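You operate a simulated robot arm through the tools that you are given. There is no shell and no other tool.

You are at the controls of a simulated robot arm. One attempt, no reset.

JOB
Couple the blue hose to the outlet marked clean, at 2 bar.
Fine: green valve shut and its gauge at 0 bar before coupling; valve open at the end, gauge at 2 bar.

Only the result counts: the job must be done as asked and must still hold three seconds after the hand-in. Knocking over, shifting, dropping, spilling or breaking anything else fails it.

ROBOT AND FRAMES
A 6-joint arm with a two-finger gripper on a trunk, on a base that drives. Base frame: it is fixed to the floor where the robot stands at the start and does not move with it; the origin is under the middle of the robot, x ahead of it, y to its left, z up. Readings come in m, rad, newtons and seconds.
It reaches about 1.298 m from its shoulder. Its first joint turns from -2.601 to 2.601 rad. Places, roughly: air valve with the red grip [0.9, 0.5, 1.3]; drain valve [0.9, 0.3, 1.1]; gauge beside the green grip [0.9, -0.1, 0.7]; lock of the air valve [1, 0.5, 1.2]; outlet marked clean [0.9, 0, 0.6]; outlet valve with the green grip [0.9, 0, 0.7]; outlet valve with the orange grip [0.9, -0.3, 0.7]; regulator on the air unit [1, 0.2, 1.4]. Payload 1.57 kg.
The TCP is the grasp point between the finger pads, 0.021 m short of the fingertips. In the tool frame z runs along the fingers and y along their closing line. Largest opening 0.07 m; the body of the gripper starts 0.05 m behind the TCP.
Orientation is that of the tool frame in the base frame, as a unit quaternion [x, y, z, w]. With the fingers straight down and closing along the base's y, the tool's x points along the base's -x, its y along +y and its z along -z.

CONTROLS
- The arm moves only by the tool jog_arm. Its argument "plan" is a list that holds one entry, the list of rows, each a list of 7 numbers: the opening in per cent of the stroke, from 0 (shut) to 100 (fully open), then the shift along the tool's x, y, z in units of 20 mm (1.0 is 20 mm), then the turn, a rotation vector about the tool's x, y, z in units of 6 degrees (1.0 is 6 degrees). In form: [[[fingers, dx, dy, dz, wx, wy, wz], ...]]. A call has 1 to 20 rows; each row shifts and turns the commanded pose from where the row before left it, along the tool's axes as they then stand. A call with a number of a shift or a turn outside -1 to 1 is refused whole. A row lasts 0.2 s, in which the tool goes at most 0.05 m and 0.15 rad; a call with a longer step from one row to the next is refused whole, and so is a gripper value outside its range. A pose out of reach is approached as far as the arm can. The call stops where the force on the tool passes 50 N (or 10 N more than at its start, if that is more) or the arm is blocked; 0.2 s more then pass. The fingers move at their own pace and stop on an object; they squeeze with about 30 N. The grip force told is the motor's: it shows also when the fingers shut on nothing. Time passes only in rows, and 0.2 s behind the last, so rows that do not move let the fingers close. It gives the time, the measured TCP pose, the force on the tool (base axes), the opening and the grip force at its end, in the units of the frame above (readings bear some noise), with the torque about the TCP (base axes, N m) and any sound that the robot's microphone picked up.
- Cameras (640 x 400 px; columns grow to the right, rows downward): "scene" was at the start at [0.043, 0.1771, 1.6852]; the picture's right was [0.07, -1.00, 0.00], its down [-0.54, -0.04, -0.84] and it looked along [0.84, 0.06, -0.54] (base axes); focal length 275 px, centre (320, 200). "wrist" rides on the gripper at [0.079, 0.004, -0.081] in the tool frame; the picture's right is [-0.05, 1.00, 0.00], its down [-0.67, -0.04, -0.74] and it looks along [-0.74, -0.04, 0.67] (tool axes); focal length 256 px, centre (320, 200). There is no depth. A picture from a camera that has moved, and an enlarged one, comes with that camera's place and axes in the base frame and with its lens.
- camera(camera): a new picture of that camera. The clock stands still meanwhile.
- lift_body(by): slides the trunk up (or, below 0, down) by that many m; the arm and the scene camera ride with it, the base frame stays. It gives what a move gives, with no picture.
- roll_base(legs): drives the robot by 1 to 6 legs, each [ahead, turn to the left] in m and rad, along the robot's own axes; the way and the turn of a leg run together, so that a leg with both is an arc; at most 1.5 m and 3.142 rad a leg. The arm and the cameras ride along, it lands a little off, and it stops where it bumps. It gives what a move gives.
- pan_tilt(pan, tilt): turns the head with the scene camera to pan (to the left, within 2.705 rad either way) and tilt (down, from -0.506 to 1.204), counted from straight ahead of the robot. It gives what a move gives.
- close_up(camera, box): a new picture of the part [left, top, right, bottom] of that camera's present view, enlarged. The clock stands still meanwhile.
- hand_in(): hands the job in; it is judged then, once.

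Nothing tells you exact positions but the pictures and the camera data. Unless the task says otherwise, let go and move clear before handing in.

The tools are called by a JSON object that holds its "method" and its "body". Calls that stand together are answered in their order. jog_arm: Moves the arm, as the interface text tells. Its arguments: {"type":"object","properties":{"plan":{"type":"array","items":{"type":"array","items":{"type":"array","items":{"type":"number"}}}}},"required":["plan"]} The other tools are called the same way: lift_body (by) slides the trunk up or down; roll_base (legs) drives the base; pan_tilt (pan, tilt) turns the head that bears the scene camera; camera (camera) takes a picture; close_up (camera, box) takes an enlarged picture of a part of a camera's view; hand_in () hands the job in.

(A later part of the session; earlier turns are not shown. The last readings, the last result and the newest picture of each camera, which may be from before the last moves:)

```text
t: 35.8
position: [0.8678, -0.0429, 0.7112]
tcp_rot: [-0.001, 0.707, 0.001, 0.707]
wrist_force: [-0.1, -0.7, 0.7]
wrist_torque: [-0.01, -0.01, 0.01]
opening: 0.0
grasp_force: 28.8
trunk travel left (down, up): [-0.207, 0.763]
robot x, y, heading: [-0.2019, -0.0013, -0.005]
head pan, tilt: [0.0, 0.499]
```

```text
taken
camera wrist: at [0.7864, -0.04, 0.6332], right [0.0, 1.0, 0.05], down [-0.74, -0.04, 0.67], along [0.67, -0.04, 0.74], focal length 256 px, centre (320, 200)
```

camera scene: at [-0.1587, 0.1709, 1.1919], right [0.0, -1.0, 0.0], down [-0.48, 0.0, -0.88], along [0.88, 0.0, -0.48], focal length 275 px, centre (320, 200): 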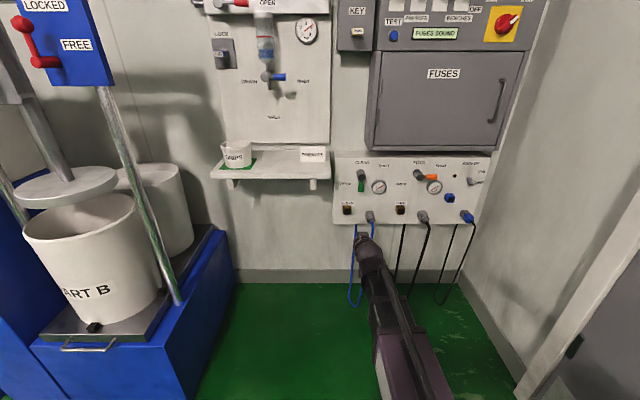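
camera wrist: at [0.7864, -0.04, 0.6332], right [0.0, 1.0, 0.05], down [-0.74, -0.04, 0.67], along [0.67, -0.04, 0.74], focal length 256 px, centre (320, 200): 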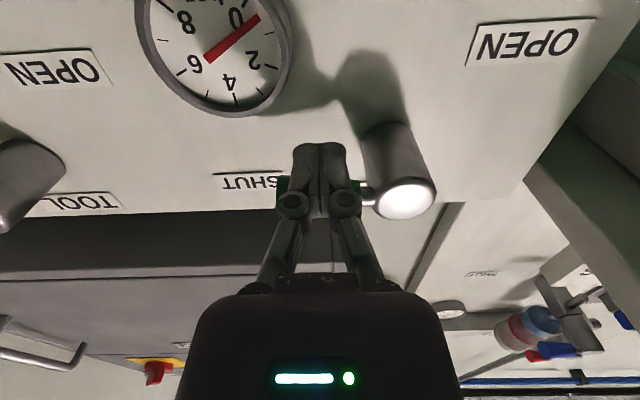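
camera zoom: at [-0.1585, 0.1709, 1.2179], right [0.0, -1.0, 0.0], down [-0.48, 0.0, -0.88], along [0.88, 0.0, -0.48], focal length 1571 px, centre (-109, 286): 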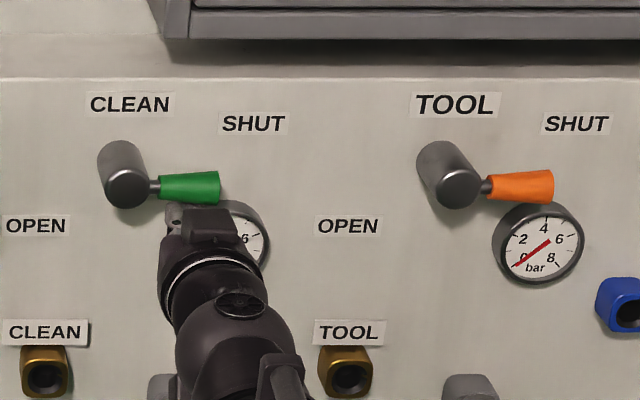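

The green lever is level with the orange one and its gauge reads 0: shut and bled. Next I'll ease the fingers down off the lever, back out and raise the trunk to work the regulator.

{"method": "lift_body", "body": {"by": -0.012}}

{"method": "jog_arm", "body": {"plan": [[[0, 0, 0, -1, 0, 0, 0], [0, 0, 0, -1, 0, 0, 0], [0, 0, 0, -1, 0, 0, 0], [0, 0, 0, -1, 0, 0, 0], [0, 0, 0, -1, 0, 0, 0], [0, 0, 0, -1, 0, 0, 0], [0, 0, 0, -1, 0, 0, 0], [0, 0, 0, -1, 0, 0, 0], [0, 0, 0, -1, 0, 0, 0], [0, 0, 0, -1, 0, 0, 0]]]}}

{"method": "close_up", "body": {"camera": "scene", "box": [320, 140, 480, 240]}}

```text
t: 36.4
position: [0.8681, -0.0434, 0.6996]
tcp_rot: [-0.001, 0.707, 0.001, 0.707]
wrist_force: [0.7, -0.5, -0.3]
wrist_torque: [0.04, -0.05, 0.01]
opening: 0.0
grasp_force: 28.8
trunk travel left (down, up): [-0.195, 0.775]
robot x, y, heading: [-0.2021, 0.0004, 0.001]
head pan, tilt: [0.0, 0.499]
```

```text
t: 38.6
position: [0.6687, -0.045, 0.6987]
tcp_rot: [0.001, 0.708, -0.001, 0.706]
wrist_force: [0.0, -0.2, -0.8]
wrist_torque: [0.04, -0.01, 0.0]
opening: 0.0001
grasp_force: 28.9
trunk travel left (down, up): [-0.195, 0.775]
robot x, y, heading: [-0.2057, -0.0016, 0.002]
head pan, tilt: [0.0, 0.499]
```

```text
4.00 times, centred on (400, 190) of scene
camera zoom: at [-0.1585, 0.1709, 1.2059], right [0.0, -1.0, 0.0], down [-0.48, 0.0, -0.88], along [0.88, 0.0, -0.48], focal length 1100 px, centre (0, 240)
```

zoom: 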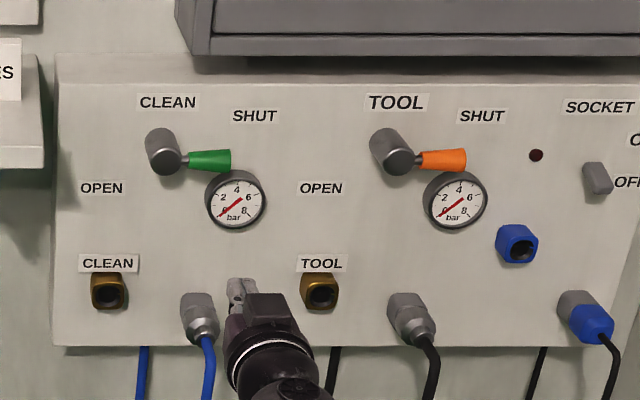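

Both gauges read 0 and both levers match. While I'm down here I'll couple the hose: pitch back to 42° and open the fingers to look at the blue plug.

{"method": "jog_arm", "body": {"plan": [[[100, 0, 0, 0, 0, 1, 0], [100, 0, 0, 0, 0, 1, 0], [100, 0, 0, 0, 0, 1, 0], [100, 0, 0, 0, 0, 1, 0], [100, 0, 0, 0, 0, 1, 0], [100, 0, 0, 0, 0, 1, 0], [100, 0, 0, 0, 0, 1, 0], [100, 0, 0, 0, 0, 1, 0]]]}}

{"method": "camera", "body": {"camera": "wrist"}}

{"method": "close_up", "body": {"camera": "wrist", "box": [220, 40, 480, 200]}}

{"method": "close_up", "body": {"camera": "scene", "box": [330, 180, 430, 250]}}

```text
t: 40.4
position: [0.6572, -0.1231, 0.572]
tcp_rot: [-0.015, 0.919, 0.027, 0.393]
wrist_force: [0.1, 0.2, 1.0]
wrist_torque: [0.01, 0.01, 0.01]
opening: 0.07
grasp_force: 0.1
out of reach, approached as far as the arm can: row 1, 2, 3, 4, 5, 6, 7, 8
trunk travel left (down, up): [-0.195, 0.775]
robot x, y, heading: [-0.1989, -0.0005, -0.002]
head pan, tilt: [0.0, 0.499]
```

```text
taken
camera wrist: at [0.543, -0.1238, 0.5711], right [-0.01, 1.0, 0.07], down [-0.07, -0.08, 0.99], along [1.0, 0.01, 0.08], focal length 256 px, centre (320, 200)
```

wrist: 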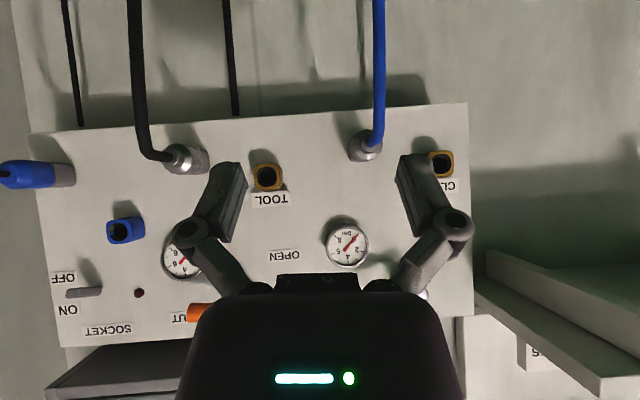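

```text
2.46 times, centred on (350, 120) of wrist
camera zoom: at [0.543, -0.1238, 0.5711], right [-0.01, 1.0, 0.07], down [-0.07, -0.08, 0.99], along [1.0, 0.01, 0.08], focal length 630 px, centre (246, 397)
```

zoom: 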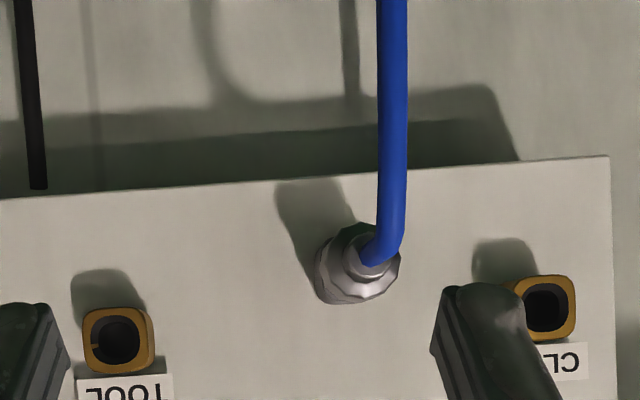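

```text
5.71 times, centred on (380, 215) of scene
camera zoom: at [-0.1586, 0.1713, 1.2058], right [0.0, -1.0, 0.0], down [-0.48, 0.0, -0.88], along [0.88, 0.0, -0.48], focal length 1571 px, centre (-23, 114)
```

zoom: 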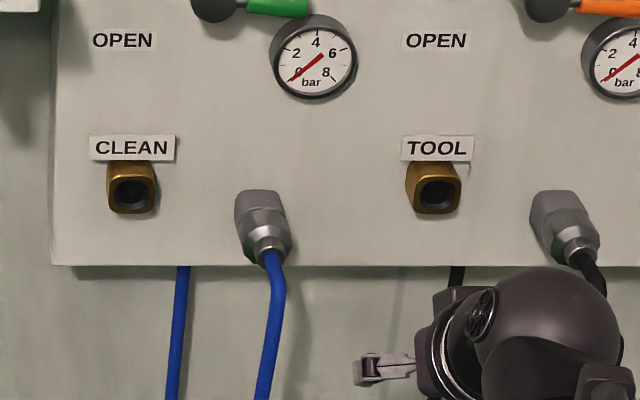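

The gripper twisted slightly because it was too close to the robot. The plug sits around (0.87, -0.056, 0.537) with its hose hanging straight down. I'll untwist the tool and bring it forward in front of the plug.

{"method": "jog_arm", "body": {"plan": [[[100, -0.69, 0.84, 0.72, 0.3, 0, 0.03], [100, -0.69, 0.84, 0.72, 0.29, 0, 0.03], [100, -0.69, 0.84, 0.72, 0, 0, 0], [100, -0.69, 0.84, 0.72, 0, 0, 0]]]}}

{"method": "camera", "body": {"camera": "wrist"}}

```text
t: 41.4
position: [0.7242, -0.1049, 0.5748]
tcp_rot: [-0.015, 0.913, 0.036, 0.405]
wrist_force: [-0.5, -0.4, -0.4]
wrist_torque: [0.03, -0.03, 0.01]
opening: 0.0702
grasp_force: 0.1
out of reach, approached as far as the arm can: row 1, 2, 3, 4
trunk travel left (down, up): [-0.195, 0.775]
robot x, y, heading: [-0.2074, -0.0007, 0.0]
head pan, tilt: [0.0, 0.499]
```

```text
taken
camera wrist: at [0.6105, -0.1073, 0.5718], right [-0.02, 1.0, 0.09], down [-0.1, -0.09, 0.99], along [0.99, 0.01, 0.1], focal length 256 px, centre (320, 200)
```

wrist: 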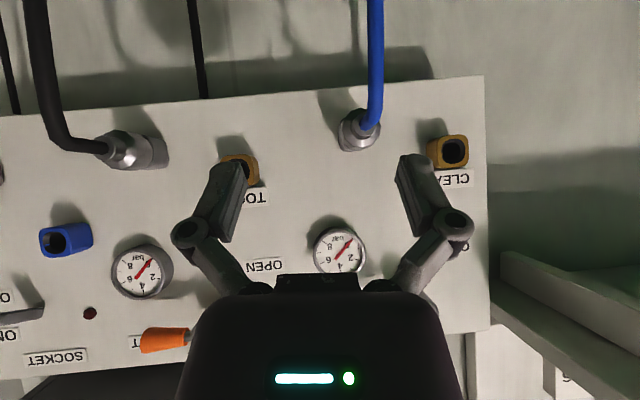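

The tool is still twisted about 4.5°. I'll try the correcting rotation alone, without translation.

{"method": "jog_arm", "body": {"plan": [[[100, 0, 0, 0, 0.37, 0, 0], [100, 0, 0, 0, 0.37, 0, 0]]]}}

{"method": "camera", "body": {"camera": "scene"}}

```text
t: 42.0
position: [0.7234, -0.104, 0.5743]
tcp_rot: [-0.015, 0.913, 0.035, 0.405]
wrist_force: [0.5, 0.3, -0.4]
wrist_torque: [0.0, -0.02, 0.0]
opening: 0.07
grasp_force: 0.1
out of reach, approached as far as the arm can: row 1
trunk travel left (down, up): [-0.195, 0.775]
robot x, y, heading: [-0.203, 0.0035, -0.002]
head pan, tilt: [0.0, 0.499]
```

```text
taken
camera scene: at [-0.1585, 0.1709, 1.2059], right [0.0, -1.0, 0.0], down [-0.48, 0.0, -0.88], along [0.88, 0.0, -0.48], focal length 275 px, centre (320, 200)
```

scene: 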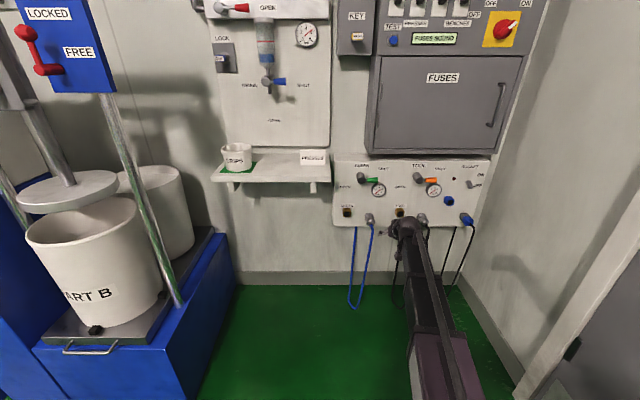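

The twist won't clear here. I'll move purely ahead in base x to leave the joint limit, then try again.

{"method": "jog_arm", "body": {"plan": [[[100, -0.67, -0.06, 0.74, 0, 0, 0], [100, -0.67, -0.06, 0.74, 0, 0, 0], [100, -0.67, -0.06, 0.74, 0, 0, 0]]]}}

{"method": "jog_arm", "body": {"plan": [[[100, 0, 0, 0, 0.4, 0, 0], [100, 0, 0, 0, 0.4, 0, 0]]]}}

```text
t: 42.8
position: [0.7793, -0.1374, 0.5759]
tcp_rot: [-0.012, 0.913, 0.028, 0.407]
wrist_force: [-0.1, 0.0, 0.9]
wrist_torque: [0.03, 0.02, -0.01]
opening: 0.0701
grasp_force: 0.0
out of reach, approached as far as the arm can: row 1, 2, 3
trunk travel left (down, up): [-0.195, 0.775]
robot x, y, heading: [-0.2039, 0.002, -0.002]
head pan, tilt: [0.0, 0.499]
```

```text
t: 43.4
position: [0.7789, -0.1364, 0.5762]
tcp_rot: [-0.012, 0.913, 0.027, 0.407]
wrist_force: [0.2, -0.6, -0.2]
wrist_torque: [0.02, -0.01, -0.03]
opening: 0.0702
grasp_force: 0.1
out of reach, approached as far as the arm can: row 1
trunk travel left (down, up): [-0.195, 0.775]
robot x, y, heading: [-0.2024, 0.0019, 0.0]
head pan, tilt: [0.0, 0.499]
```

Moving ahead also pulled it to the right. I'll test a sideways move to the left, to see whether the y axis responds.

{"method": "jog_arm", "body": {"plan": [[[100, 0, 1, 0, 0, 0, 0], [100, 0, 1, 0, 0, 0, 0], [100, 0, 1, 0, 0, 0, 0]]]}}

{"method": "close_up", "body": {"camera": "scene", "box": [340, 200, 500, 400]}}

```text
t: 44.2
position: [0.7719, -0.1267, 0.5778]
tcp_rot: [-0.011, 0.91, 0.027, 0.413]
wrist_force: [0.3, 0.4, 1.0]
wrist_torque: [0.02, 0.02, 0.0]
opening: 0.0702
grasp_force: 0.0
out of reach, approached as far as the arm can: row 1, 2, 3
trunk travel left (down, up): [-0.195, 0.775]
robot x, y, heading: [-0.2052, -0.0009, 0.003]
head pan, tilt: [0.0, 0.499]
```

```text
2.00 times, centred on (420, 300) of scene
camera zoom: at [-0.1585, 0.1709, 1.2059], right [0.0, -1.0, 0.0], down [-0.48, 0.0, -0.88], along [0.88, 0.0, -0.48], focal length 550 px, centre (120, 0)
```

zoom: 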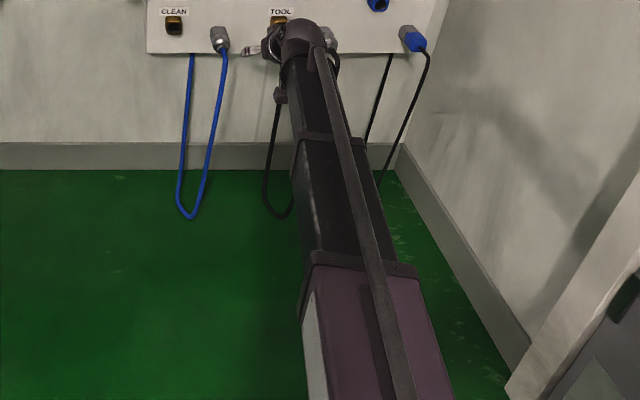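

The arm is a telescoping boom on a yaw joint with a roll-pitch-roll wrist. Crossing the boom axis while level seems to have flipped the wrist onto a joint limit. To undo that I'll pitch back to level, cross back to y≈+0.04 and pitch down there.

{"method": "jog_arm", "body": {"plan": [[[100, 0, 0, 0, 0, -1, 0], [100, 0, 0, 0, 0, -1, 0], [100, 0, 0, 0, 0, -1, 0], [100, 0, 0, 0, 0, -1, 0], [100, 0, 0, 0, 0, -1, 0], [100, 0, 0, 0, 0, -1, 0], [100, 0, 0, 0, 0, -1, 0]]]}}

```text
t: 45.8
position: [0.7692, -0.1317, 0.7005]
tcp_rot: [-0.001, 0.708, 0.008, 0.706]
wrist_force: [0.0, -0.9, 0.9]
wrist_torque: [0.0, 0.01, -0.01]
opening: 0.07
grasp_force: 0.1
out of reach, approached as far as the arm can: row 1, 2, 3, 4, 5, 6, 7
trunk travel left (down, up): [-0.195, 0.775]
robot x, y, heading: [-0.2022, 0.0001, 0.003]
head pan, tilt: [0.0, 0.499]
```

It is level again and the twist has nearly vanished. Now I'll move left across to y≈+0.05.

{"method": "jog_arm", "body": {"plan": [[[100, 0, 1, 0, 0.12, 0, -0.09], [100, 0, 1, 0, 0, 0, 0], [100, 0, 1, 0, 0, 0, 0], [100, 0, 1, 0, 0, 0, 0], [100, 0, 1, 0, 0, 0, 0], [100, 0, 1, 0, 0, 0, 0], [100, 0, 1, 0, 0, 0, 0], [100, 0, 1, 0, 0, 0, 0], [100, 0, 1, 0, 0, 0, 0], [100, 0, 0.3, 0, 0, 0, 0]]]}}

{"method": "jog_arm", "body": {"plan": [[[100, 0, 0, 0, 0, 1, 0], [100, 0, 0, 0, 0, 1, 0], [100, 0, 0, 0, 0, 1, 0]]]}}

```text
t: 48.0
position: [0.7688, 0.0547, 0.7006]
tcp_rot: [0.001, 0.707, 0.0, 0.707]
wrist_force: [0.4, -0.5, 0.9]
wrist_torque: [-0.02, -0.01, 0.01]
opening: 0.0701
grasp_force: 0.1
trunk travel left (down, up): [-0.195, 0.775]
robot x, y, heading: [-0.2051, -0.0008, -0.002]
head pan, tilt: [0.0, 0.499]
```

```text
t: 48.8
position: [0.7694, 0.0528, 0.6533]
tcp_rot: [0.005, 0.79, -0.004, 0.613]
wrist_force: [0.8, -0.4, -0.4]
wrist_torque: [-0.01, 0.02, 0.0]
opening: 0.0697
grasp_force: 0.0
out of reach, approached as far as the arm can: row 1, 2, 3
trunk travel left (down, up): [-0.195, 0.775]
robot x, y, heading: [-0.2024, -0.0005, -0.004]
head pan, tilt: [0.0, 0.499]
```

The wrist follows properly here. I'll continue pitching down to about 45°.

{"method": "jog_arm", "body": {"plan": [[[100, 0, 0, 0, 0, 1, 0], [100, 0, 0, 0, 0, 1, 0], [100, 0, 0, 0, 0, 1, 0], [100, 0, 0, 0, 0, 1, 0], [100, 0, 0, 0, 0, 1, 0], [100, 0, 0, 0, 0, 0.5, 0]]]}}

{"method": "camera", "body": {"camera": "wrist"}}

```text
t: 50.2
position: [0.7685, 0.0525, 0.5622]
tcp_rot: [0.005, 0.932, -0.002, 0.362]
wrist_force: [0.0, 0.3, -0.7]
wrist_torque: [-0.01, 0.02, -0.01]
opening: 0.0703
grasp_force: 0.1
out of reach, approached as far as the arm can: row 1, 2, 3, 4, 5, 6
trunk travel left (down, up): [-0.195, 0.775]
robot x, y, heading: [-0.2037, 0.0013, 0.0]
head pan, tilt: [0.0, 0.499]
```

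```text
taken
camera wrist: at [0.6559, 0.0575, 0.5696], right [0.05, 1.0, 0.04], down [-0.01, -0.04, 1.0], along [1.0, -0.05, 0.01], focal length 256 px, centre (320, 200)
```

wrist: 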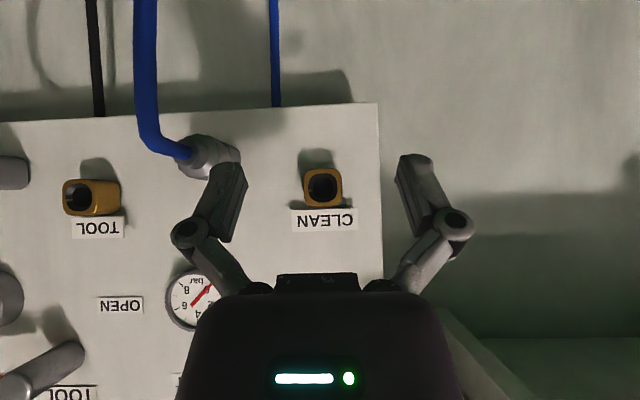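

The wrist is square again and the clean outlet lies almost straight ahead, at about (0.90, 0.048, 0.558). I'll slide right to centre on the blue plug.

{"method": "jog_arm", "body": {"plan": [[[100, 0, -0.9, 0, 0, 0, 0], [100, 0, -0.9, 0, 0, 0, 0], [100, 0, -0.9, 0, 0, 0, 0], [100, 0, -0.9, 0, 0, 0, 0], [100, 0, -0.9, 0, 0, 0, 0], [100, 0, -0.9, 0, 0, 0, 0]]]}}

{"method": "camera", "body": {"camera": "wrist"}}

{"method": "close_up", "body": {"camera": "wrist", "box": [240, 80, 440, 220]}}

{"method": "close_up", "body": {"camera": "scene", "box": [330, 180, 430, 250]}}

```text
t: 51.6
position: [0.7683, -0.0564, 0.5638]
tcp_rot: [0.005, 0.932, -0.002, 0.361]
wrist_force: [0.2, -0.3, -0.2]
wrist_torque: [0.0, -0.01, -0.02]
opening: 0.0702
grasp_force: 0.0
trunk travel left (down, up): [-0.195, 0.775]
robot x, y, heading: [-0.2064, -0.0015, -0.002]
head pan, tilt: [0.0, 0.499]
```

```text
taken
camera wrist: at [0.6554, -0.0509, 0.5696], right [0.05, 1.0, 0.04], down [-0.01, -0.04, 1.0], along [1.0, -0.05, 0.01], focal length 256 px, centre (320, 200)
```

wrist: 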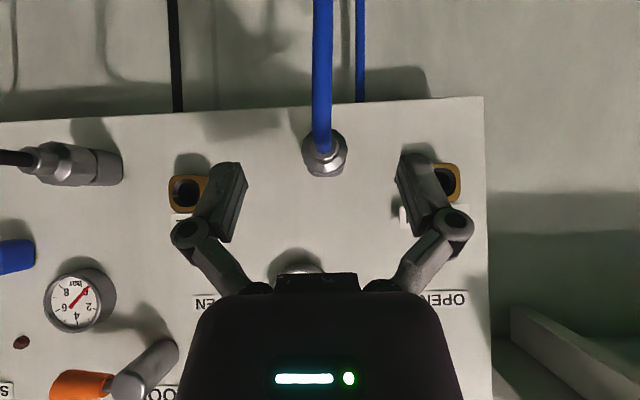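

```text
2.86 times, centred on (340, 150) of wrist
camera zoom: at [0.6554, -0.0509, 0.5696], right [0.05, 1.0, 0.04], down [-0.01, -0.04, 1.0], along [1.0, -0.05, 0.01], focal length 731 px, centre (263, 343)
```

zoom: 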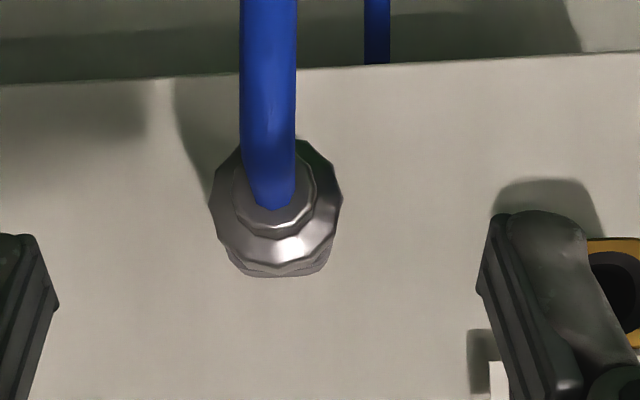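

```text
5.71 times, centred on (380, 215) of scene
camera zoom: at [-0.1585, 0.1711, 1.2059], right [0.0, -1.0, 0.0], down [-0.48, 0.0, -0.88], along [0.88, 0.0, -0.48], focal length 1571 px, centre (-23, 114)
```

zoom: 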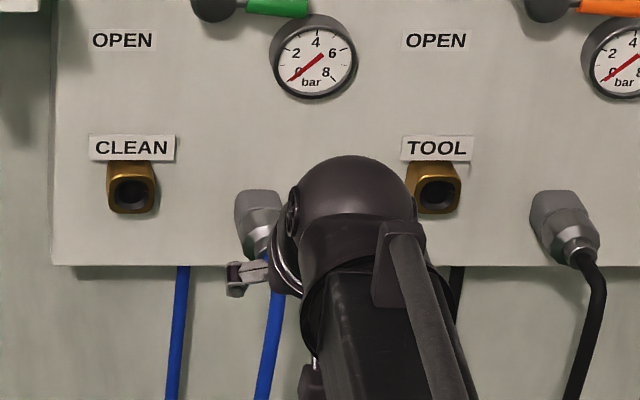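

The blue plug's axis is at about y=-0.0565, z=0.532, with the collar spanning x≈0.87 to 0.908, and the fingers are centred on it. I'll lower 0.032 m and advance with open fingers around the collar.

{"method": "lift_body", "body": {"by": -0.032}}

{"method": "jog_arm", "body": {"plan": [[[100, -0.706, 0.01, 0.647, 0, 0, 0], [100, -0.706, 0.01, 0.647, 0, 0, 0], [100, -0.706, 0.01, 0.647, 0, 0, 0], [100, -0.706, 0.01, 0.647, 0, 0, 0]]]}}

{"method": "camera", "body": {"camera": "wrist"}}

{"method": "close_up", "body": {"camera": "scene", "box": [330, 180, 430, 250]}}

```text
t: 52.4
position: [0.7685, -0.055, 0.531]
tcp_rot: [0.005, 0.932, -0.002, 0.362]
wrist_force: [0.6, -0.5, 0.7]
wrist_torque: [0.01, 0.01, -0.01]
opening: 0.0701
grasp_force: 0.1
trunk travel left (down, up): [-0.163, 0.807]
robot x, y, heading: [-0.2016, 0.0022, 0.003]
head pan, tilt: [0.0, 0.499]
```

```text
t: 53.4
position: [0.8473, -0.0572, 0.5314]
tcp_rot: [0.006, 0.932, -0.002, 0.362]
wrist_force: [0.2, -0.7, 0.5]
wrist_torque: [0.0, -0.01, 0.0]
opening: 0.0699
grasp_force: 0.0
trunk travel left (down, up): [-0.163, 0.807]
robot x, y, heading: [-0.2027, -0.0004, -0.003]
head pan, tilt: [0.0, 0.499]
```

```text
taken
camera wrist: at [0.7339, -0.0516, 0.5377], right [0.05, 1.0, 0.04], down [-0.01, -0.04, 1.0], along [1.0, -0.05, 0.01], focal length 256 px, centre (320, 200)
```

wrist: 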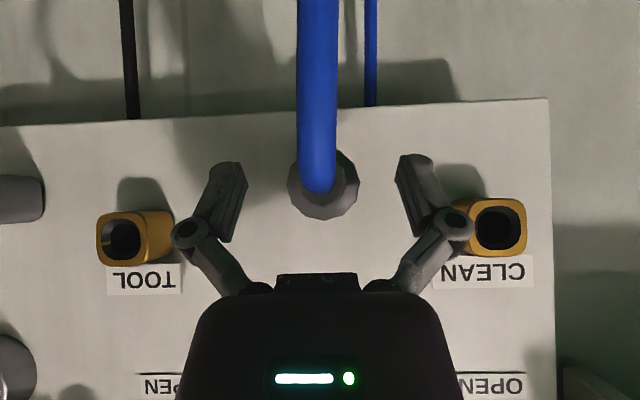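

```text
5.71 times, centred on (380, 215) of scene
camera zoom: at [-0.1586, 0.1709, 1.1739], right [0.0, -1.0, 0.0], down [-0.48, 0.0, -0.88], along [0.88, 0.0, -0.48], focal length 1571 px, centre (-23, 114)
```

zoom: 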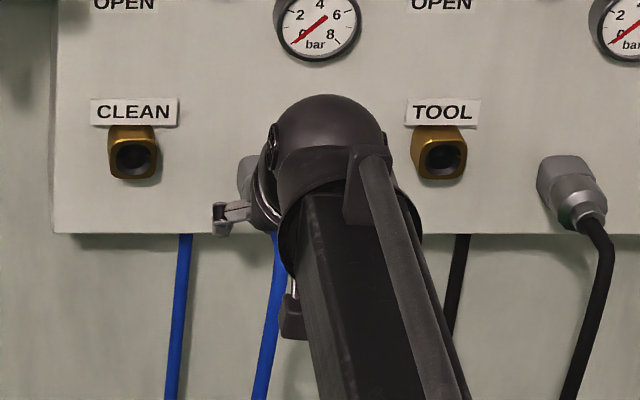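

The fingers straddle the plug symmetrically at the right height. I'll advance the last 0.037 m and close on the collar.

{"method": "jog_arm", "body": {"plan": [[[100, -0.68, 0.02, 0.62, 0, 0, 0], [100, -0.68, 0.02, 0.62, 0, 0, 0]]]}}

{"method": "close_up", "body": {"camera": "wrist", "box": [220, 100, 420, 240]}}

{"method": "jog_arm", "body": {"plan": [[[0, 0, 0, 0, 0, 0, 0], [0, 0, 0, 0, 0, 0, 0], [0, 0, 0, 0, 0, 0, 0], [0, 0, 0, 0, 0, 0, 0]]]}}

{"method": "camera", "body": {"camera": "wrist"}}

```text
t: 54.0
position: [0.8833, -0.0581, 0.5303]
tcp_rot: [0.005, 0.932, -0.001, 0.363]
wrist_force: [0.2, 0.3, 0.4]
wrist_torque: [0.01, -0.01, -0.01]
opening: 0.0699
grasp_force: 0.1
trunk travel left (down, up): [-0.163, 0.807]
robot x, y, heading: [-0.2055, -0.0017, 0.002]
head pan, tilt: [0.0, 0.499]
```

```text
2.86 times, centred on (320, 170) of wrist
camera zoom: at [0.7701, -0.0513, 0.5377], right [0.05, 1.0, 0.04], down [-0.01, -0.04, 1.0], along [1.0, -0.05, 0.01], focal length 731 px, centre (320, 286)
```

zoom: 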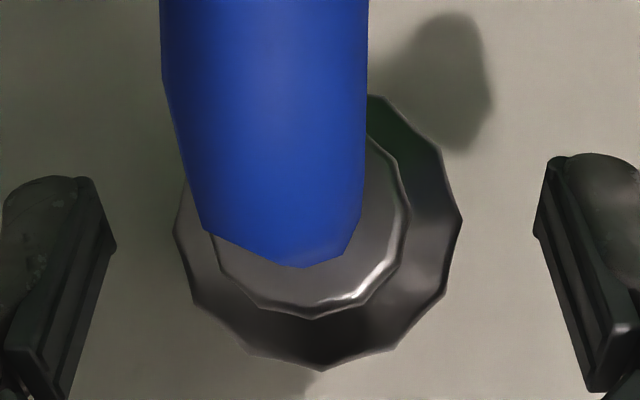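

```text
t: 55.0
position: [0.8834, -0.0572, 0.5309]
tcp_rot: [0.005, 0.932, -0.002, 0.362]
wrist_force: [-7.5, -0.7, -3.2]
wrist_torque: [0.04, -0.09, 0.03]
opening: 0.0372
grasp_force: 29.9
trunk travel left (down, up): [-0.163, 0.807]
robot x, y, heading: [-0.2023, 0.0009, -0.004]
head pan, tilt: [0.0, 0.499]
```

```text
taken
camera wrist: at [0.7695, -0.0514, 0.5374], right [0.05, 1.0, 0.04], down [-0.01, -0.04, 1.0], along [1.0, -0.05, 0.01], focal length 256 px, centre (320, 200)
```

wrist: 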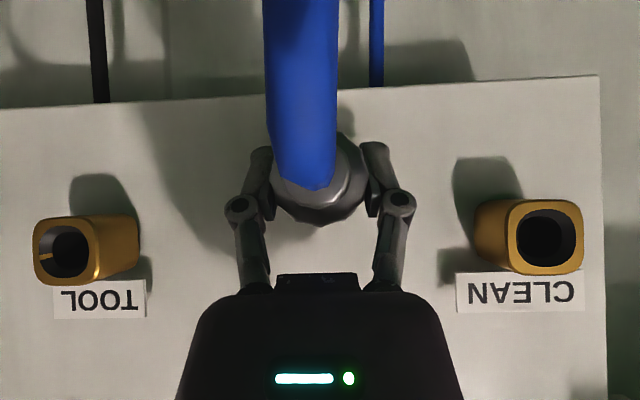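

The collar is held at 0.037 m opening. I'll pull straight back (-x) in small steps, watching the force.

{"method": "jog_arm", "body": {"plan": [[[0, 0.368, 0, -0.338, 0, 0, 0], [0, 0.368, 0, -0.338, 0, 0, 0], [0, 0.368, 0, -0.338, 0, 0, 0]]]}}

{"method": "camera", "body": {"camera": "wrist"}}

```text
t: 55.8
position: [0.8517, -0.0562, 0.5305]
tcp_rot: [0.005, 0.932, -0.002, 0.363]
wrist_force: [-0.7, -0.6, -3.6]
wrist_torque: [0.02, 0.02, -0.02]
opening: 0.0374
grasp_force: 30.0
trunk travel left (down, up): [-0.163, 0.807]
robot x, y, heading: [-0.2028, -0.0023, 0.001]
head pan, tilt: [0.0, 0.499]
```

```text
taken
camera wrist: at [0.7387, -0.0502, 0.5372], right [0.05, 1.0, 0.04], down [-0.01, -0.04, 1.0], along [1.0, -0.05, 0.01], focal length 256 px, centre (320, 200)
```

wrist: 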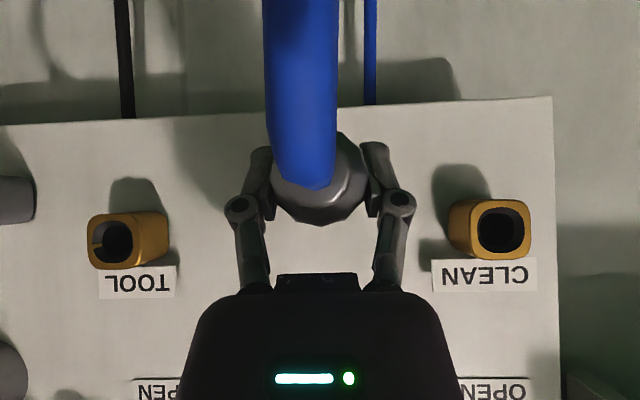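

The plug comes along easily. I'll pull it another 0.05 m clear of the holder.

{"method": "jog_arm", "body": {"plan": [[[0, 0.737, 0, -0.675, 0, 0, 0], [0, 0.737, 0, -0.675, 0, 0, 0], [0, 0.368, 0, -0.338, 0, 0, 0]]]}}

{"method": "camera", "body": {"camera": "wrist"}}

{"method": "close_up", "body": {"camera": "scene", "box": [330, 180, 430, 250]}}

{"method": "close_up", "body": {"camera": "wrist", "box": [400, 140, 600, 280]}}

```text
t: 56.6
position: [0.8019, -0.0539, 0.5298]
tcp_rot: [0.005, 0.932, -0.002, 0.362]
wrist_force: [0.9, -0.2, -3.9]
wrist_torque: [-0.02, -0.01, -0.01]
opening: 0.0372
grasp_force: 30.4
trunk travel left (down, up): [-0.163, 0.807]
robot x, y, heading: [-0.204, 0.0002, -0.007]
head pan, tilt: [0.0, 0.499]
```

```text
taken
camera wrist: at [0.6887, -0.0485, 0.5373], right [0.05, 1.0, 0.04], down [-0.01, -0.04, 1.0], along [1.0, -0.05, 0.01], focal length 256 px, centre (320, 200)
```

wrist: 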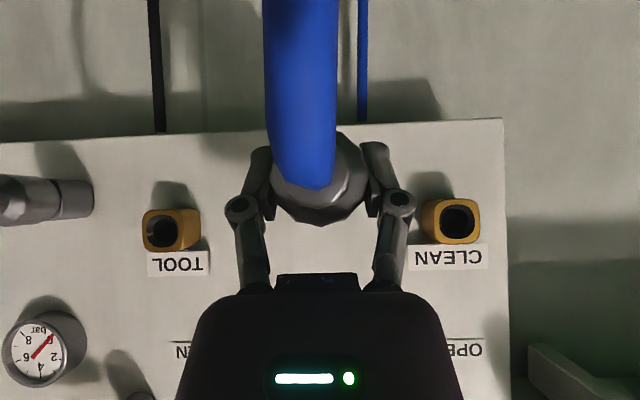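

```text
5.71 times, centred on (380, 215) of scene
camera zoom: at [-0.1581, 0.1709, 1.1739], right [0.0, -1.0, 0.0], down [-0.48, 0.0, -0.88], along [0.88, 0.0, -0.48], focal length 1571 px, centre (-23, 114)
```

zoom: 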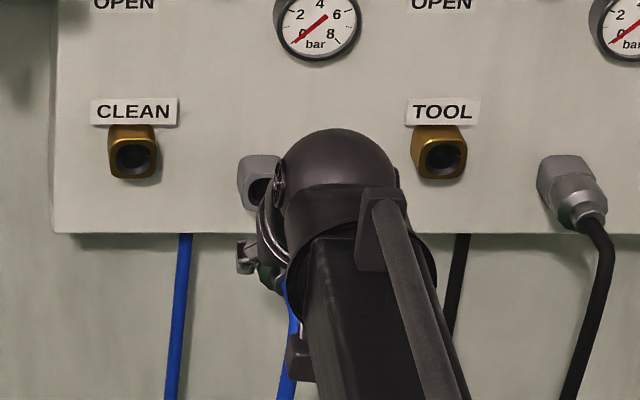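

```text
2.86 times, centred on (500, 210) of wrist
camera zoom: at [0.6887, -0.0485, 0.5373], right [0.05, 1.0, 0.04], down [-0.01, -0.04, 1.0], along [1.0, -0.05, 0.01], focal length 731 px, centre (-194, 171)
```

zoom: 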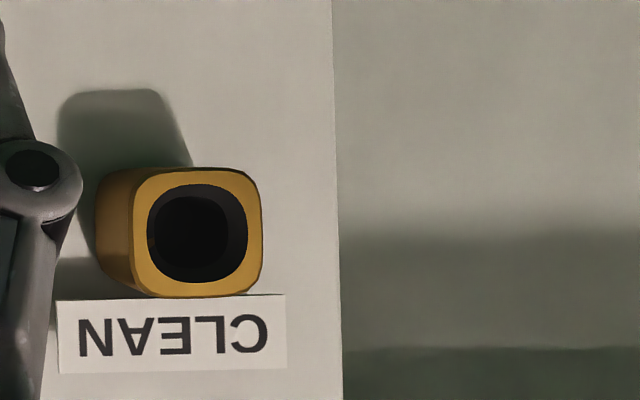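

The holder is empty and the plug hangs in the fingers. I place the clean outlet's face at (0.894, 0.049, 0.559), so I'll lift 0.028 m and move left 0.103 m to line up in front of it.

{"method": "lift_body", "body": {"by": 0.0285}}

{"method": "jog_arm", "body": {"plan": [[[0, 0, 0.86, 0, 0, 0, 0], [0, 0, 0.86, 0, 0, 0, 0], [0, 0, 0.86, 0, 0, 0, 0], [0, 0, 0.86, 0, 0, 0, 0]]]}}

{"method": "camera", "body": {"camera": "wrist"}}

{"method": "close_up", "body": {"camera": "scene", "box": [330, 180, 430, 250]}}

```text
t: 57.3
position: [0.8019, -0.0529, 0.5591]
tcp_rot: [0.005, 0.932, -0.001, 0.363]
wrist_force: [-0.5, -1.1, -2.7]
wrist_torque: [-0.01, -0.05, -0.02]
opening: 0.0369
grasp_force: 30.2
trunk travel left (down, up): [-0.192, 0.778]
robot x, y, heading: [-0.2019, 0.0013, 0.006]
head pan, tilt: [0.0, 0.499]
```

```text
t: 58.3
position: [0.8024, 0.0144, 0.5599]
tcp_rot: [0.006, 0.932, -0.002, 0.362]
wrist_force: [1.1, -0.4, -3.1]
wrist_torque: [-0.01, 0.04, 0.0]
opening: 0.0373
grasp_force: 30.0
trunk travel left (down, up): [-0.192, 0.778]
robot x, y, heading: [-0.2055, -0.0036, 0.002]
head pan, tilt: [0.0, 0.499]
```

```text
taken
camera wrist: at [0.6902, 0.0209, 0.5658], right [0.05, 1.0, 0.04], down [-0.01, -0.04, 1.0], along [1.0, -0.05, 0.01], focal length 256 px, centre (320, 200)
```

wrist: 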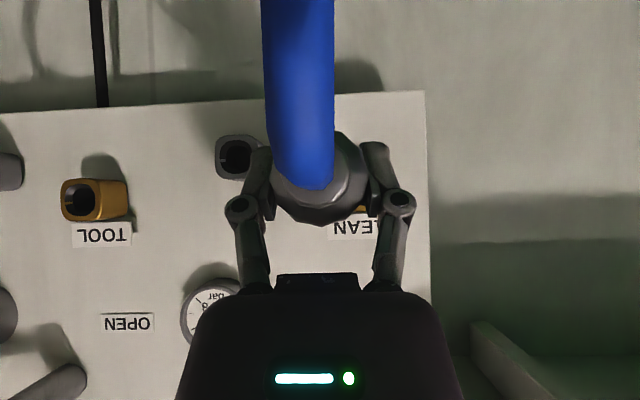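

```text
5.71 times, centred on (380, 215) of scene
camera zoom: at [-0.1582, 0.1708, 1.2024], right [0.0, -1.0, 0.0], down [-0.48, 0.0, -0.88], along [0.88, 0.0, -0.48], focal length 1571 px, centre (-23, 114)
```

zoom: 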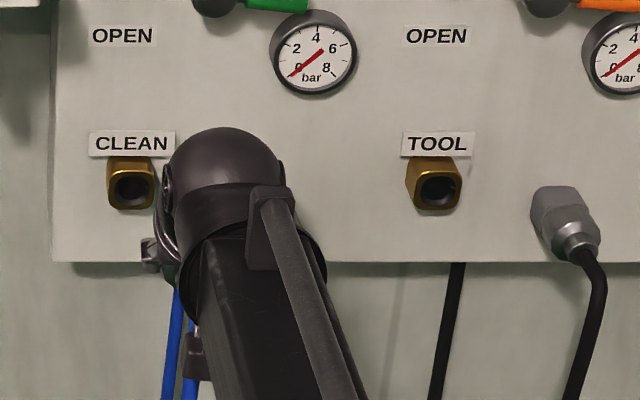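

The empty holder is now visible, roughly 0.03 m lower than the outlets. I'll finish the sideways move and take precise views to compare holder and outlet.

{"method": "jog_arm", "body": {"plan": [[[0, 0, 0.86, 0, 0, 0, 0], [0, 0, 0.86, 0, 0, 0, 0]]]}}

{"method": "close_up", "body": {"camera": "scene", "box": [335, 190, 415, 240]}}

{"method": "close_up", "body": {"camera": "wrist", "box": [100, 80, 420, 280]}}

```text
t: 58.9
position: [0.8043, 0.0496, 0.5581]
tcp_rot: [0.006, 0.932, -0.002, 0.362]
wrist_force: [-0.5, -0.6, -3.3]
wrist_torque: [-0.02, -0.03, 0.0]
opening: 0.0373
grasp_force: 29.9
trunk travel left (down, up): [-0.192, 0.778]
robot x, y, heading: [-0.2013, -0.004, 0.001]
head pan, tilt: [0.0, 0.499]
```

```text
8.00 times, centred on (375, 215) of scene
camera zoom: at [-0.1582, 0.1708, 1.2024], right [0.0, -1.0, 0.0], down [-0.48, 0.0, -0.88], along [0.88, 0.0, -0.48], focal length 2199 px, centre (-120, 80)
```

zoom: 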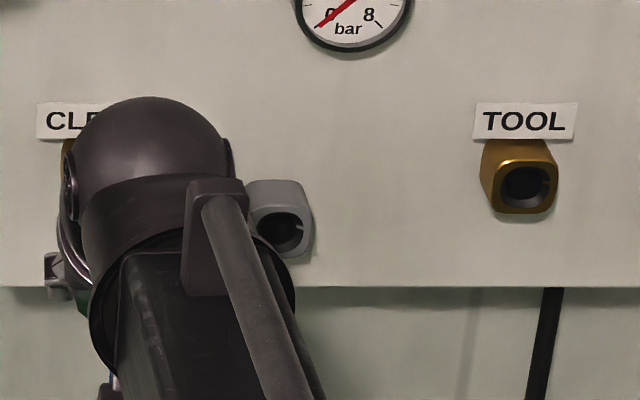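

```text
2.00 times, centred on (260, 180) of wrist
camera zoom: at [0.6915, 0.0545, 0.5658], right [0.05, 1.0, 0.04], down [-0.01, -0.04, 1.0], along [1.0, -0.05, 0.01], focal length 512 px, centre (440, 240)
```

zoom: 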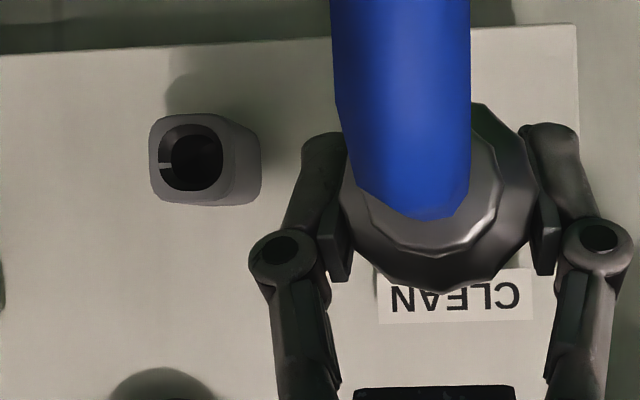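

The holder and the tool outlet both show a small key notch on their right side. Before inserting I'll step aside and check whether the clean outlet's notch sits in the same place.

{"method": "jog_arm", "body": {"plan": [[[0, 0, -0.9, 0, 0, 0, 0], [0, 0, -0.9, 0, 0, 0, 0], [0, 0, -0.9, 0, 0, 0, 0]]]}}

{"method": "close_up", "body": {"camera": "scene", "box": [335, 200, 367, 220]}}

{"method": "close_up", "body": {"camera": "scene", "box": [390, 200, 422, 220]}}

{"method": "close_up", "body": {"camera": "scene", "box": [335, 190, 415, 240]}}

```text
t: 59.7
position: [0.8044, -0.0057, 0.5589]
tcp_rot: [0.007, 0.932, -0.002, 0.362]
wrist_force: [-0.3, -0.3, -3.7]
wrist_torque: [0.02, 0.01, 0.01]
opening: 0.0372
grasp_force: 30.1
trunk travel left (down, up): [-0.192, 0.778]
robot x, y, heading: [-0.2033, 0.0006, 0.001]
head pan, tilt: [0.0, 0.499]
```

```text
16.00 times, centred on (351, 210) of scene
camera zoom: at [-0.1582, 0.1711, 1.2023], right [0.0, -1.0, 0.0], down [-0.48, 0.0, -0.88], along [0.88, 0.0, -0.48], focal length 4398 px, centre (-176, 40)
```

zoom: 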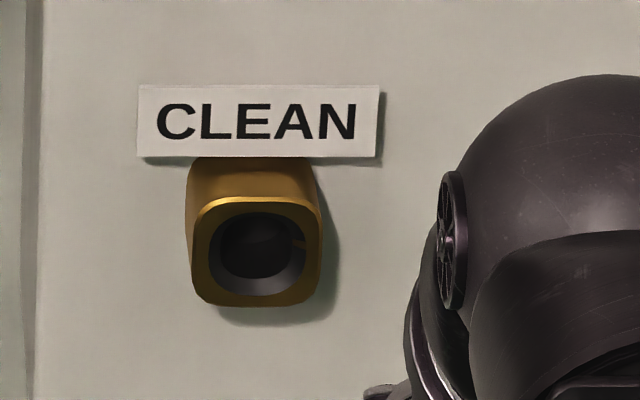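

```text
16.00 times, centred on (406, 210) of scene
camera zoom: at [-0.1582, 0.1711, 1.2023], right [0.0, -1.0, 0.0], down [-0.48, 0.0, -0.88], along [0.88, 0.0, -0.48], focal length 4398 px, centre (-1056, 40)
```

zoom: 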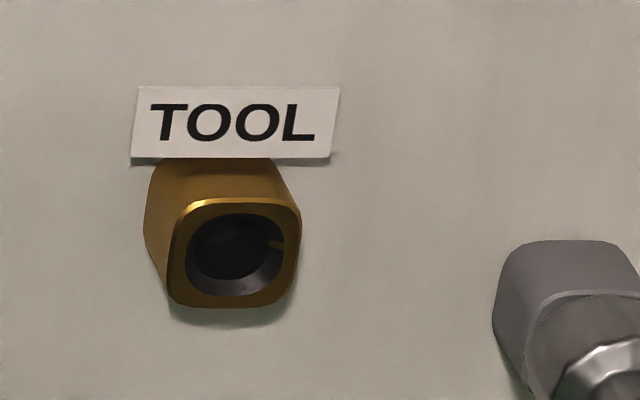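

```text
8.00 times, centred on (375, 215) of scene
camera zoom: at [-0.1582, 0.1711, 1.2023], right [0.0, -1.0, 0.0], down [-0.48, 0.0, -0.88], along [0.88, 0.0, -0.48], focal length 2199 px, centre (-120, 80)
```

zoom: 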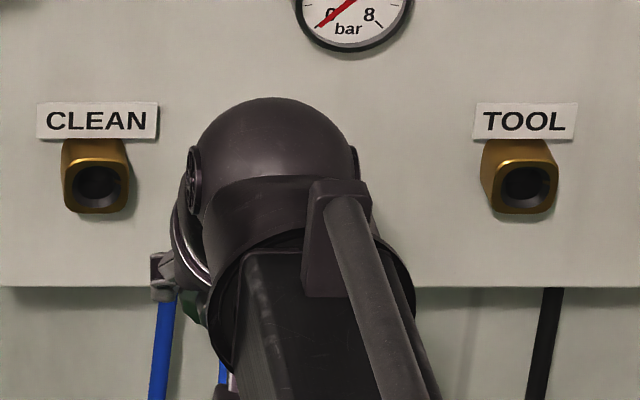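

The clean outlet's notch is on the same side as the holder's, so no twist is needed. I'll return in front of it and raise 1.5 mm.

{"method": "lift_body", "body": {"by": 0.0015}}

{"method": "jog_arm", "body": {"plan": [[[0, 0, 0.9, 0, 0, 0, 0], [0, 0, 0.9, 0, 0, 0, 0], [0, 0, 0.9, 0, 0, 0, 0]]]}}

{"method": "jog_arm", "body": {"plan": [[[0, 0, 0, 0, 0, 0, 0]]]}}

{"method": "jog_arm", "body": {"plan": [[[0, 0, 0, 0, 0, 0, 0]]]}}

```text
t: 60.2
position: [0.8039, -0.0054, 0.5604]
tcp_rot: [0.006, 0.932, -0.001, 0.362]
wrist_force: [0.3, -0.4, -3.2]
wrist_torque: [-0.01, -0.03, -0.02]
opening: 0.0371
grasp_force: 30.1
trunk travel left (down, up): [-0.193, 0.777]
robot x, y, heading: [-0.2042, 0.0001, 0.002]
head pan, tilt: [0.0, 0.499]
```

```text
t: 61.0
position: [0.8041, 0.0481, 0.56]
tcp_rot: [0.006, 0.932, -0.002, 0.362]
wrist_force: [-0.2, -0.9, -4.1]
wrist_torque: [-0.03, 0.0, -0.01]
opening: 0.0373
grasp_force: 30.0
trunk travel left (down, up): [-0.193, 0.777]
robot x, y, heading: [-0.2047, 0.001, 0.006]
head pan, tilt: [0.0, 0.499]
```

```text
t: 61.4
position: [0.8041, 0.0484, 0.5619]
tcp_rot: [0.005, 0.932, -0.002, 0.362]
wrist_force: [0.1, -0.2, -2.9]
wrist_torque: [0.02, 0.02, 0.04]
opening: 0.0372
grasp_force: 30.1
trunk travel left (down, up): [-0.193, 0.777]
robot x, y, heading: [-0.2027, 0.0015, -0.0]
head pan, tilt: [0.0, 0.499]
```

```text
t: 61.8
position: [0.8049, 0.0486, 0.5598]
tcp_rot: [0.005, 0.932, -0.001, 0.362]
wrist_force: [0.1, -0.1, -3.7]
wrist_torque: [-0.02, -0.02, -0.03]
opening: 0.0374
grasp_force: 29.7
trunk travel left (down, up): [-0.193, 0.777]
robot x, y, heading: [-0.2044, -0.0007, -0.001]
head pan, tilt: [0.0, 0.499]
```

Aligned at y≈0.0484, z≈0.5605. I'll advance along +x with a small compensation for the sideways drift seen earlier.

{"method": "jog_arm", "body": {"plan": [[[0, -0.737, 0.06, 0.675, 0, 0, 0], [0, -0.368, 0.04, 0.338, 0, 0, 0]]]}}

{"method": "jog_arm", "body": {"plan": [[[0, 0, 0, 0, 0, 0, 0]]]}}

{"method": "close_up", "body": {"camera": "scene", "box": [335, 190, 415, 240]}}

{"method": "camera", "body": {"camera": "wrist"}}

```text
t: 62.4
position: [0.8355, 0.0512, 0.5606]
tcp_rot: [0.005, 0.932, -0.001, 0.362]
wrist_force: [-0.2, -0.5, -3.5]
wrist_torque: [0.0, 0.02, -0.01]
opening: 0.0368
grasp_force: 29.9
trunk travel left (down, up): [-0.193, 0.777]
robot x, y, heading: [-0.2048, 0.0015, -0.001]
head pan, tilt: [0.0, 0.499]
```

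```text
t: 62.8
position: [0.8364, 0.0501, 0.5609]
tcp_rot: [0.006, 0.932, -0.001, 0.362]
wrist_force: [0.6, 0.5, -4.1]
wrist_torque: [0.0, 0.01, 0.01]
opening: 0.0373
grasp_force: 29.4
trunk travel left (down, up): [-0.193, 0.777]
robot x, y, heading: [-0.2033, -0.0045, -0.001]
head pan, tilt: [0.0, 0.499]
```

```text
8.00 times, centred on (375, 215) of scene
camera zoom: at [-0.1581, 0.1709, 1.2038], right [0.0, -1.0, 0.0], down [-0.48, 0.0, -0.88], along [0.88, 0.0, -0.48], focal length 2199 px, centre (-120, 80)
```

zoom: 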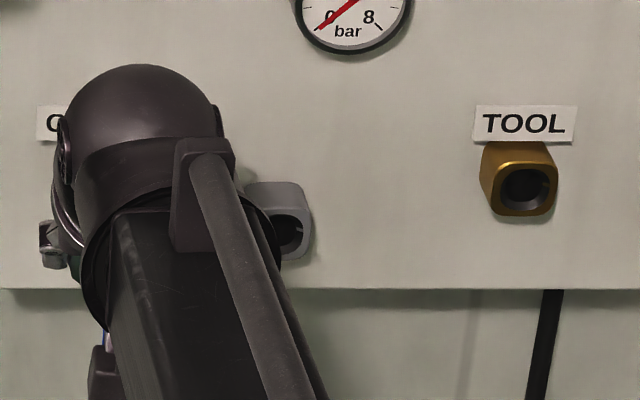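

```text
taken
camera wrist: at [0.7224, 0.0552, 0.5673], right [0.05, 1.0, 0.04], down [-0.01, -0.04, 1.0], along [1.0, -0.05, 0.01], focal length 256 px, centre (320, 200)
```

wrist: 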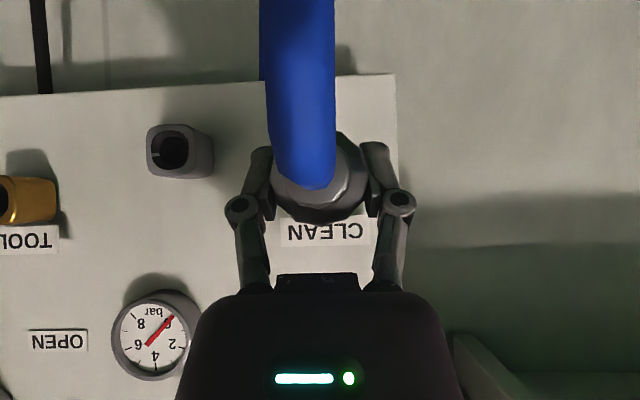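

Now at y≈0.0505, about 1 mm too far left. I'll trim that and advance in 1 cm steps while checking force.

{"method": "jog_arm", "body": {"plan": [[[0, -0.368, -0.06, 0.338, 0, 0, 0], [0, -0.184, 0, 0.169, 0, 0, 0]]]}}

{"method": "jog_arm", "body": {"plan": [[[0, -0.184, 0, 0.169, 0, 0, 0]]]}}

```text
t: 63.4
position: [0.8502, 0.0501, 0.5599]
tcp_rot: [0.005, 0.932, -0.001, 0.362]
wrist_force: [0.1, 0.2, -3.3]
wrist_torque: [0.0, 0.0, 0.02]
opening: 0.0372
grasp_force: 30.5
trunk travel left (down, up): [-0.193, 0.777]
robot x, y, heading: [-0.1998, -0.0011, 0.001]
head pan, tilt: [0.0, 0.499]
```

```text
t: 63.8
position: [0.8549, 0.0479, 0.5601]
tcp_rot: [0.006, 0.932, -0.002, 0.363]
wrist_force: [0.4, 0.1, -3.0]
wrist_torque: [-0.02, -0.04, -0.02]
opening: 0.0373
grasp_force: 30.4
trunk travel left (down, up): [-0.193, 0.777]
robot x, y, heading: [-0.2018, 0.0003, 0.003]
head pan, tilt: [0.0, 0.499]
```

No contact yet at x=0.855. I'll continue in 5 mm steps.

{"method": "jog_arm", "body": {"plan": [[[0, -0.184, 0, 0.169, 0, 0, 0], [0, -0.184, 0, 0.169, 0, 0, 0]]]}}

{"method": "jog_arm", "body": {"plan": [[[0, -0.184, 0, 0.169, 0, 0, 0]]]}}

```text
t: 64.4
position: [0.8659, 0.0488, 0.5611]
tcp_rot: [0.005, 0.932, -0.001, 0.363]
wrist_force: [0.1, -0.7, -2.9]
wrist_torque: [0.0, 0.0, -0.02]
opening: 0.0375
grasp_force: 30.1
trunk travel left (down, up): [-0.193, 0.777]
robot x, y, heading: [-0.2032, 0.0012, -0.004]
head pan, tilt: [0.0, 0.499]
```

```text
t: 64.8
position: [0.8703, 0.0494, 0.5611]
tcp_rot: [0.006, 0.932, -0.002, 0.362]
wrist_force: [-0.4, 0.2, -2.8]
wrist_torque: [0.01, -0.02, 0.01]
opening: 0.0373
grasp_force: 30.4
trunk travel left (down, up): [-0.193, 0.777]
robot x, y, heading: [-0.2009, -0.0004, 0.0]
head pan, tilt: [0.0, 0.499]
```

No contact forces at x=0.870. I'll keep going in small steps until it seats or I hear it.

{"method": "jog_arm", "body": {"plan": [[[0, -0.184, 0, 0.169, 0, 0, 0]]]}}

{"method": "jog_arm", "body": {"plan": [[[0, -0.184, 0, 0.169, 0, 0, 0]]]}}

{"method": "jog_arm", "body": {"plan": [[[0, -0.11, 0, 0.101, 0, 0, 0]]]}}

{"method": "camera", "body": {"camera": "wrist"}}

```text
t: 65.2
position: [0.8757, 0.0487, 0.5599]
tcp_rot: [0.006, 0.932, -0.002, 0.362]
wrist_force: [0.1, -1.2, -1.7]
wrist_torque: [0.0, -0.02, -0.01]
opening: 0.0372
grasp_force: 30.6
trunk travel left (down, up): [-0.193, 0.777]
robot x, y, heading: [-0.2054, -0.006, -0.0]
head pan, tilt: [0.0, 0.499]
```

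```text
t: 65.6
position: [0.8799, 0.0489, 0.5601]
tcp_rot: [0.005, 0.932, -0.001, 0.362]
wrist_force: [-0.1, 0.2, -3.0]
wrist_torque: [0.01, -0.01, -0.02]
opening: 0.0372
grasp_force: 30.2
trunk travel left (down, up): [-0.193, 0.777]
robot x, y, heading: [-0.2065, -0.0028, -0.005]
head pan, tilt: [0.0, 0.499]
```

```text
t: 66.0
position: [0.882, 0.0486, 0.5608]
tcp_rot: [0.005, 0.932, -0.001, 0.361]
wrist_force: [-13.9, 0.6, -6.1]
wrist_torque: [0.04, -0.53, -0.04]
opening: 0.0374
grasp_force: 29.6
trunk travel left (down, up): [-0.193, 0.777]
robot x, y, heading: [-0.2016, 0.0006, 0.0]
head pan, tilt: [0.0, 0.499]
```

```text
taken
camera wrist: at [0.7686, 0.0543, 0.5675], right [0.05, 1.0, 0.04], down [-0.01, -0.04, 1.0], along [1.0, -0.05, 0.01], focal length 256 px, centre (320, 200)
```

wrist: 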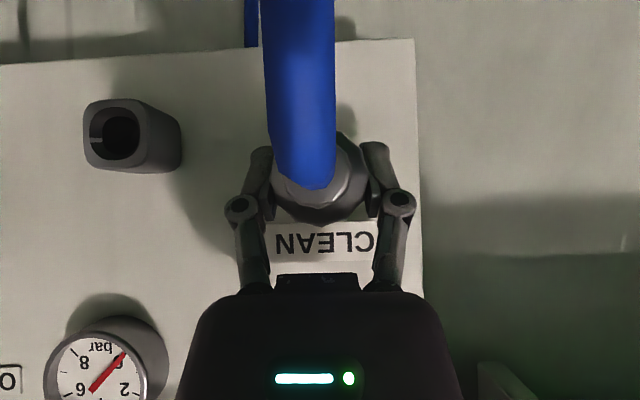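

Contact at x≈0.882, about the same depth the plug had in its holder. I'll push a little harder and listen for a latch.

{"method": "jog_arm", "body": {"plan": [[[0, -0.11, 0, 0.101, 0, 0, 0], [0, -0.11, 0, 0.101, 0, 0, 0]]]}}

{"method": "close_up", "body": {"camera": "wrist", "box": [220, 100, 420, 240]}}

```text
t: 66.6
position: [0.888, 0.0493, 0.5613]
tcp_rot: [0.005, 0.932, -0.001, 0.363]
wrist_force: [-23.2, 3.4, -2.1]
wrist_torque: [0.04, 0.14, 0.19]
opening: 0.0373
grasp_force: 29.8
trunk travel left (down, up): [-0.193, 0.777]
robot x, y, heading: [-0.2005, 0.0007, -0.002]
head pan, tilt: [0.0, 0.499]
```

```text
2.86 times, centred on (320, 170) of wrist
camera zoom: at [0.7751, 0.054, 0.5684], right [0.05, 1.0, 0.04], down [-0.01, -0.04, 1.0], along [1.0, -0.05, 0.01], focal length 731 px, centre (320, 286)
```

zoom: 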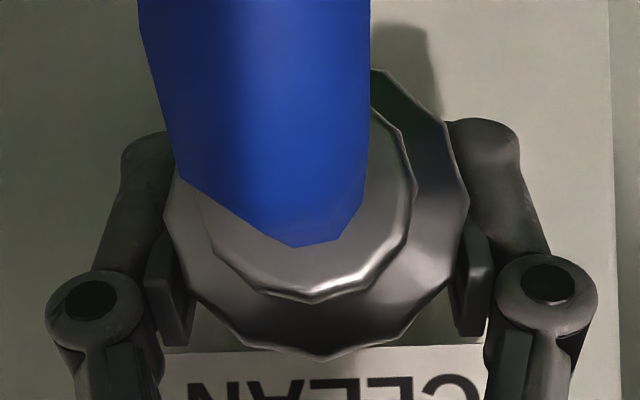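

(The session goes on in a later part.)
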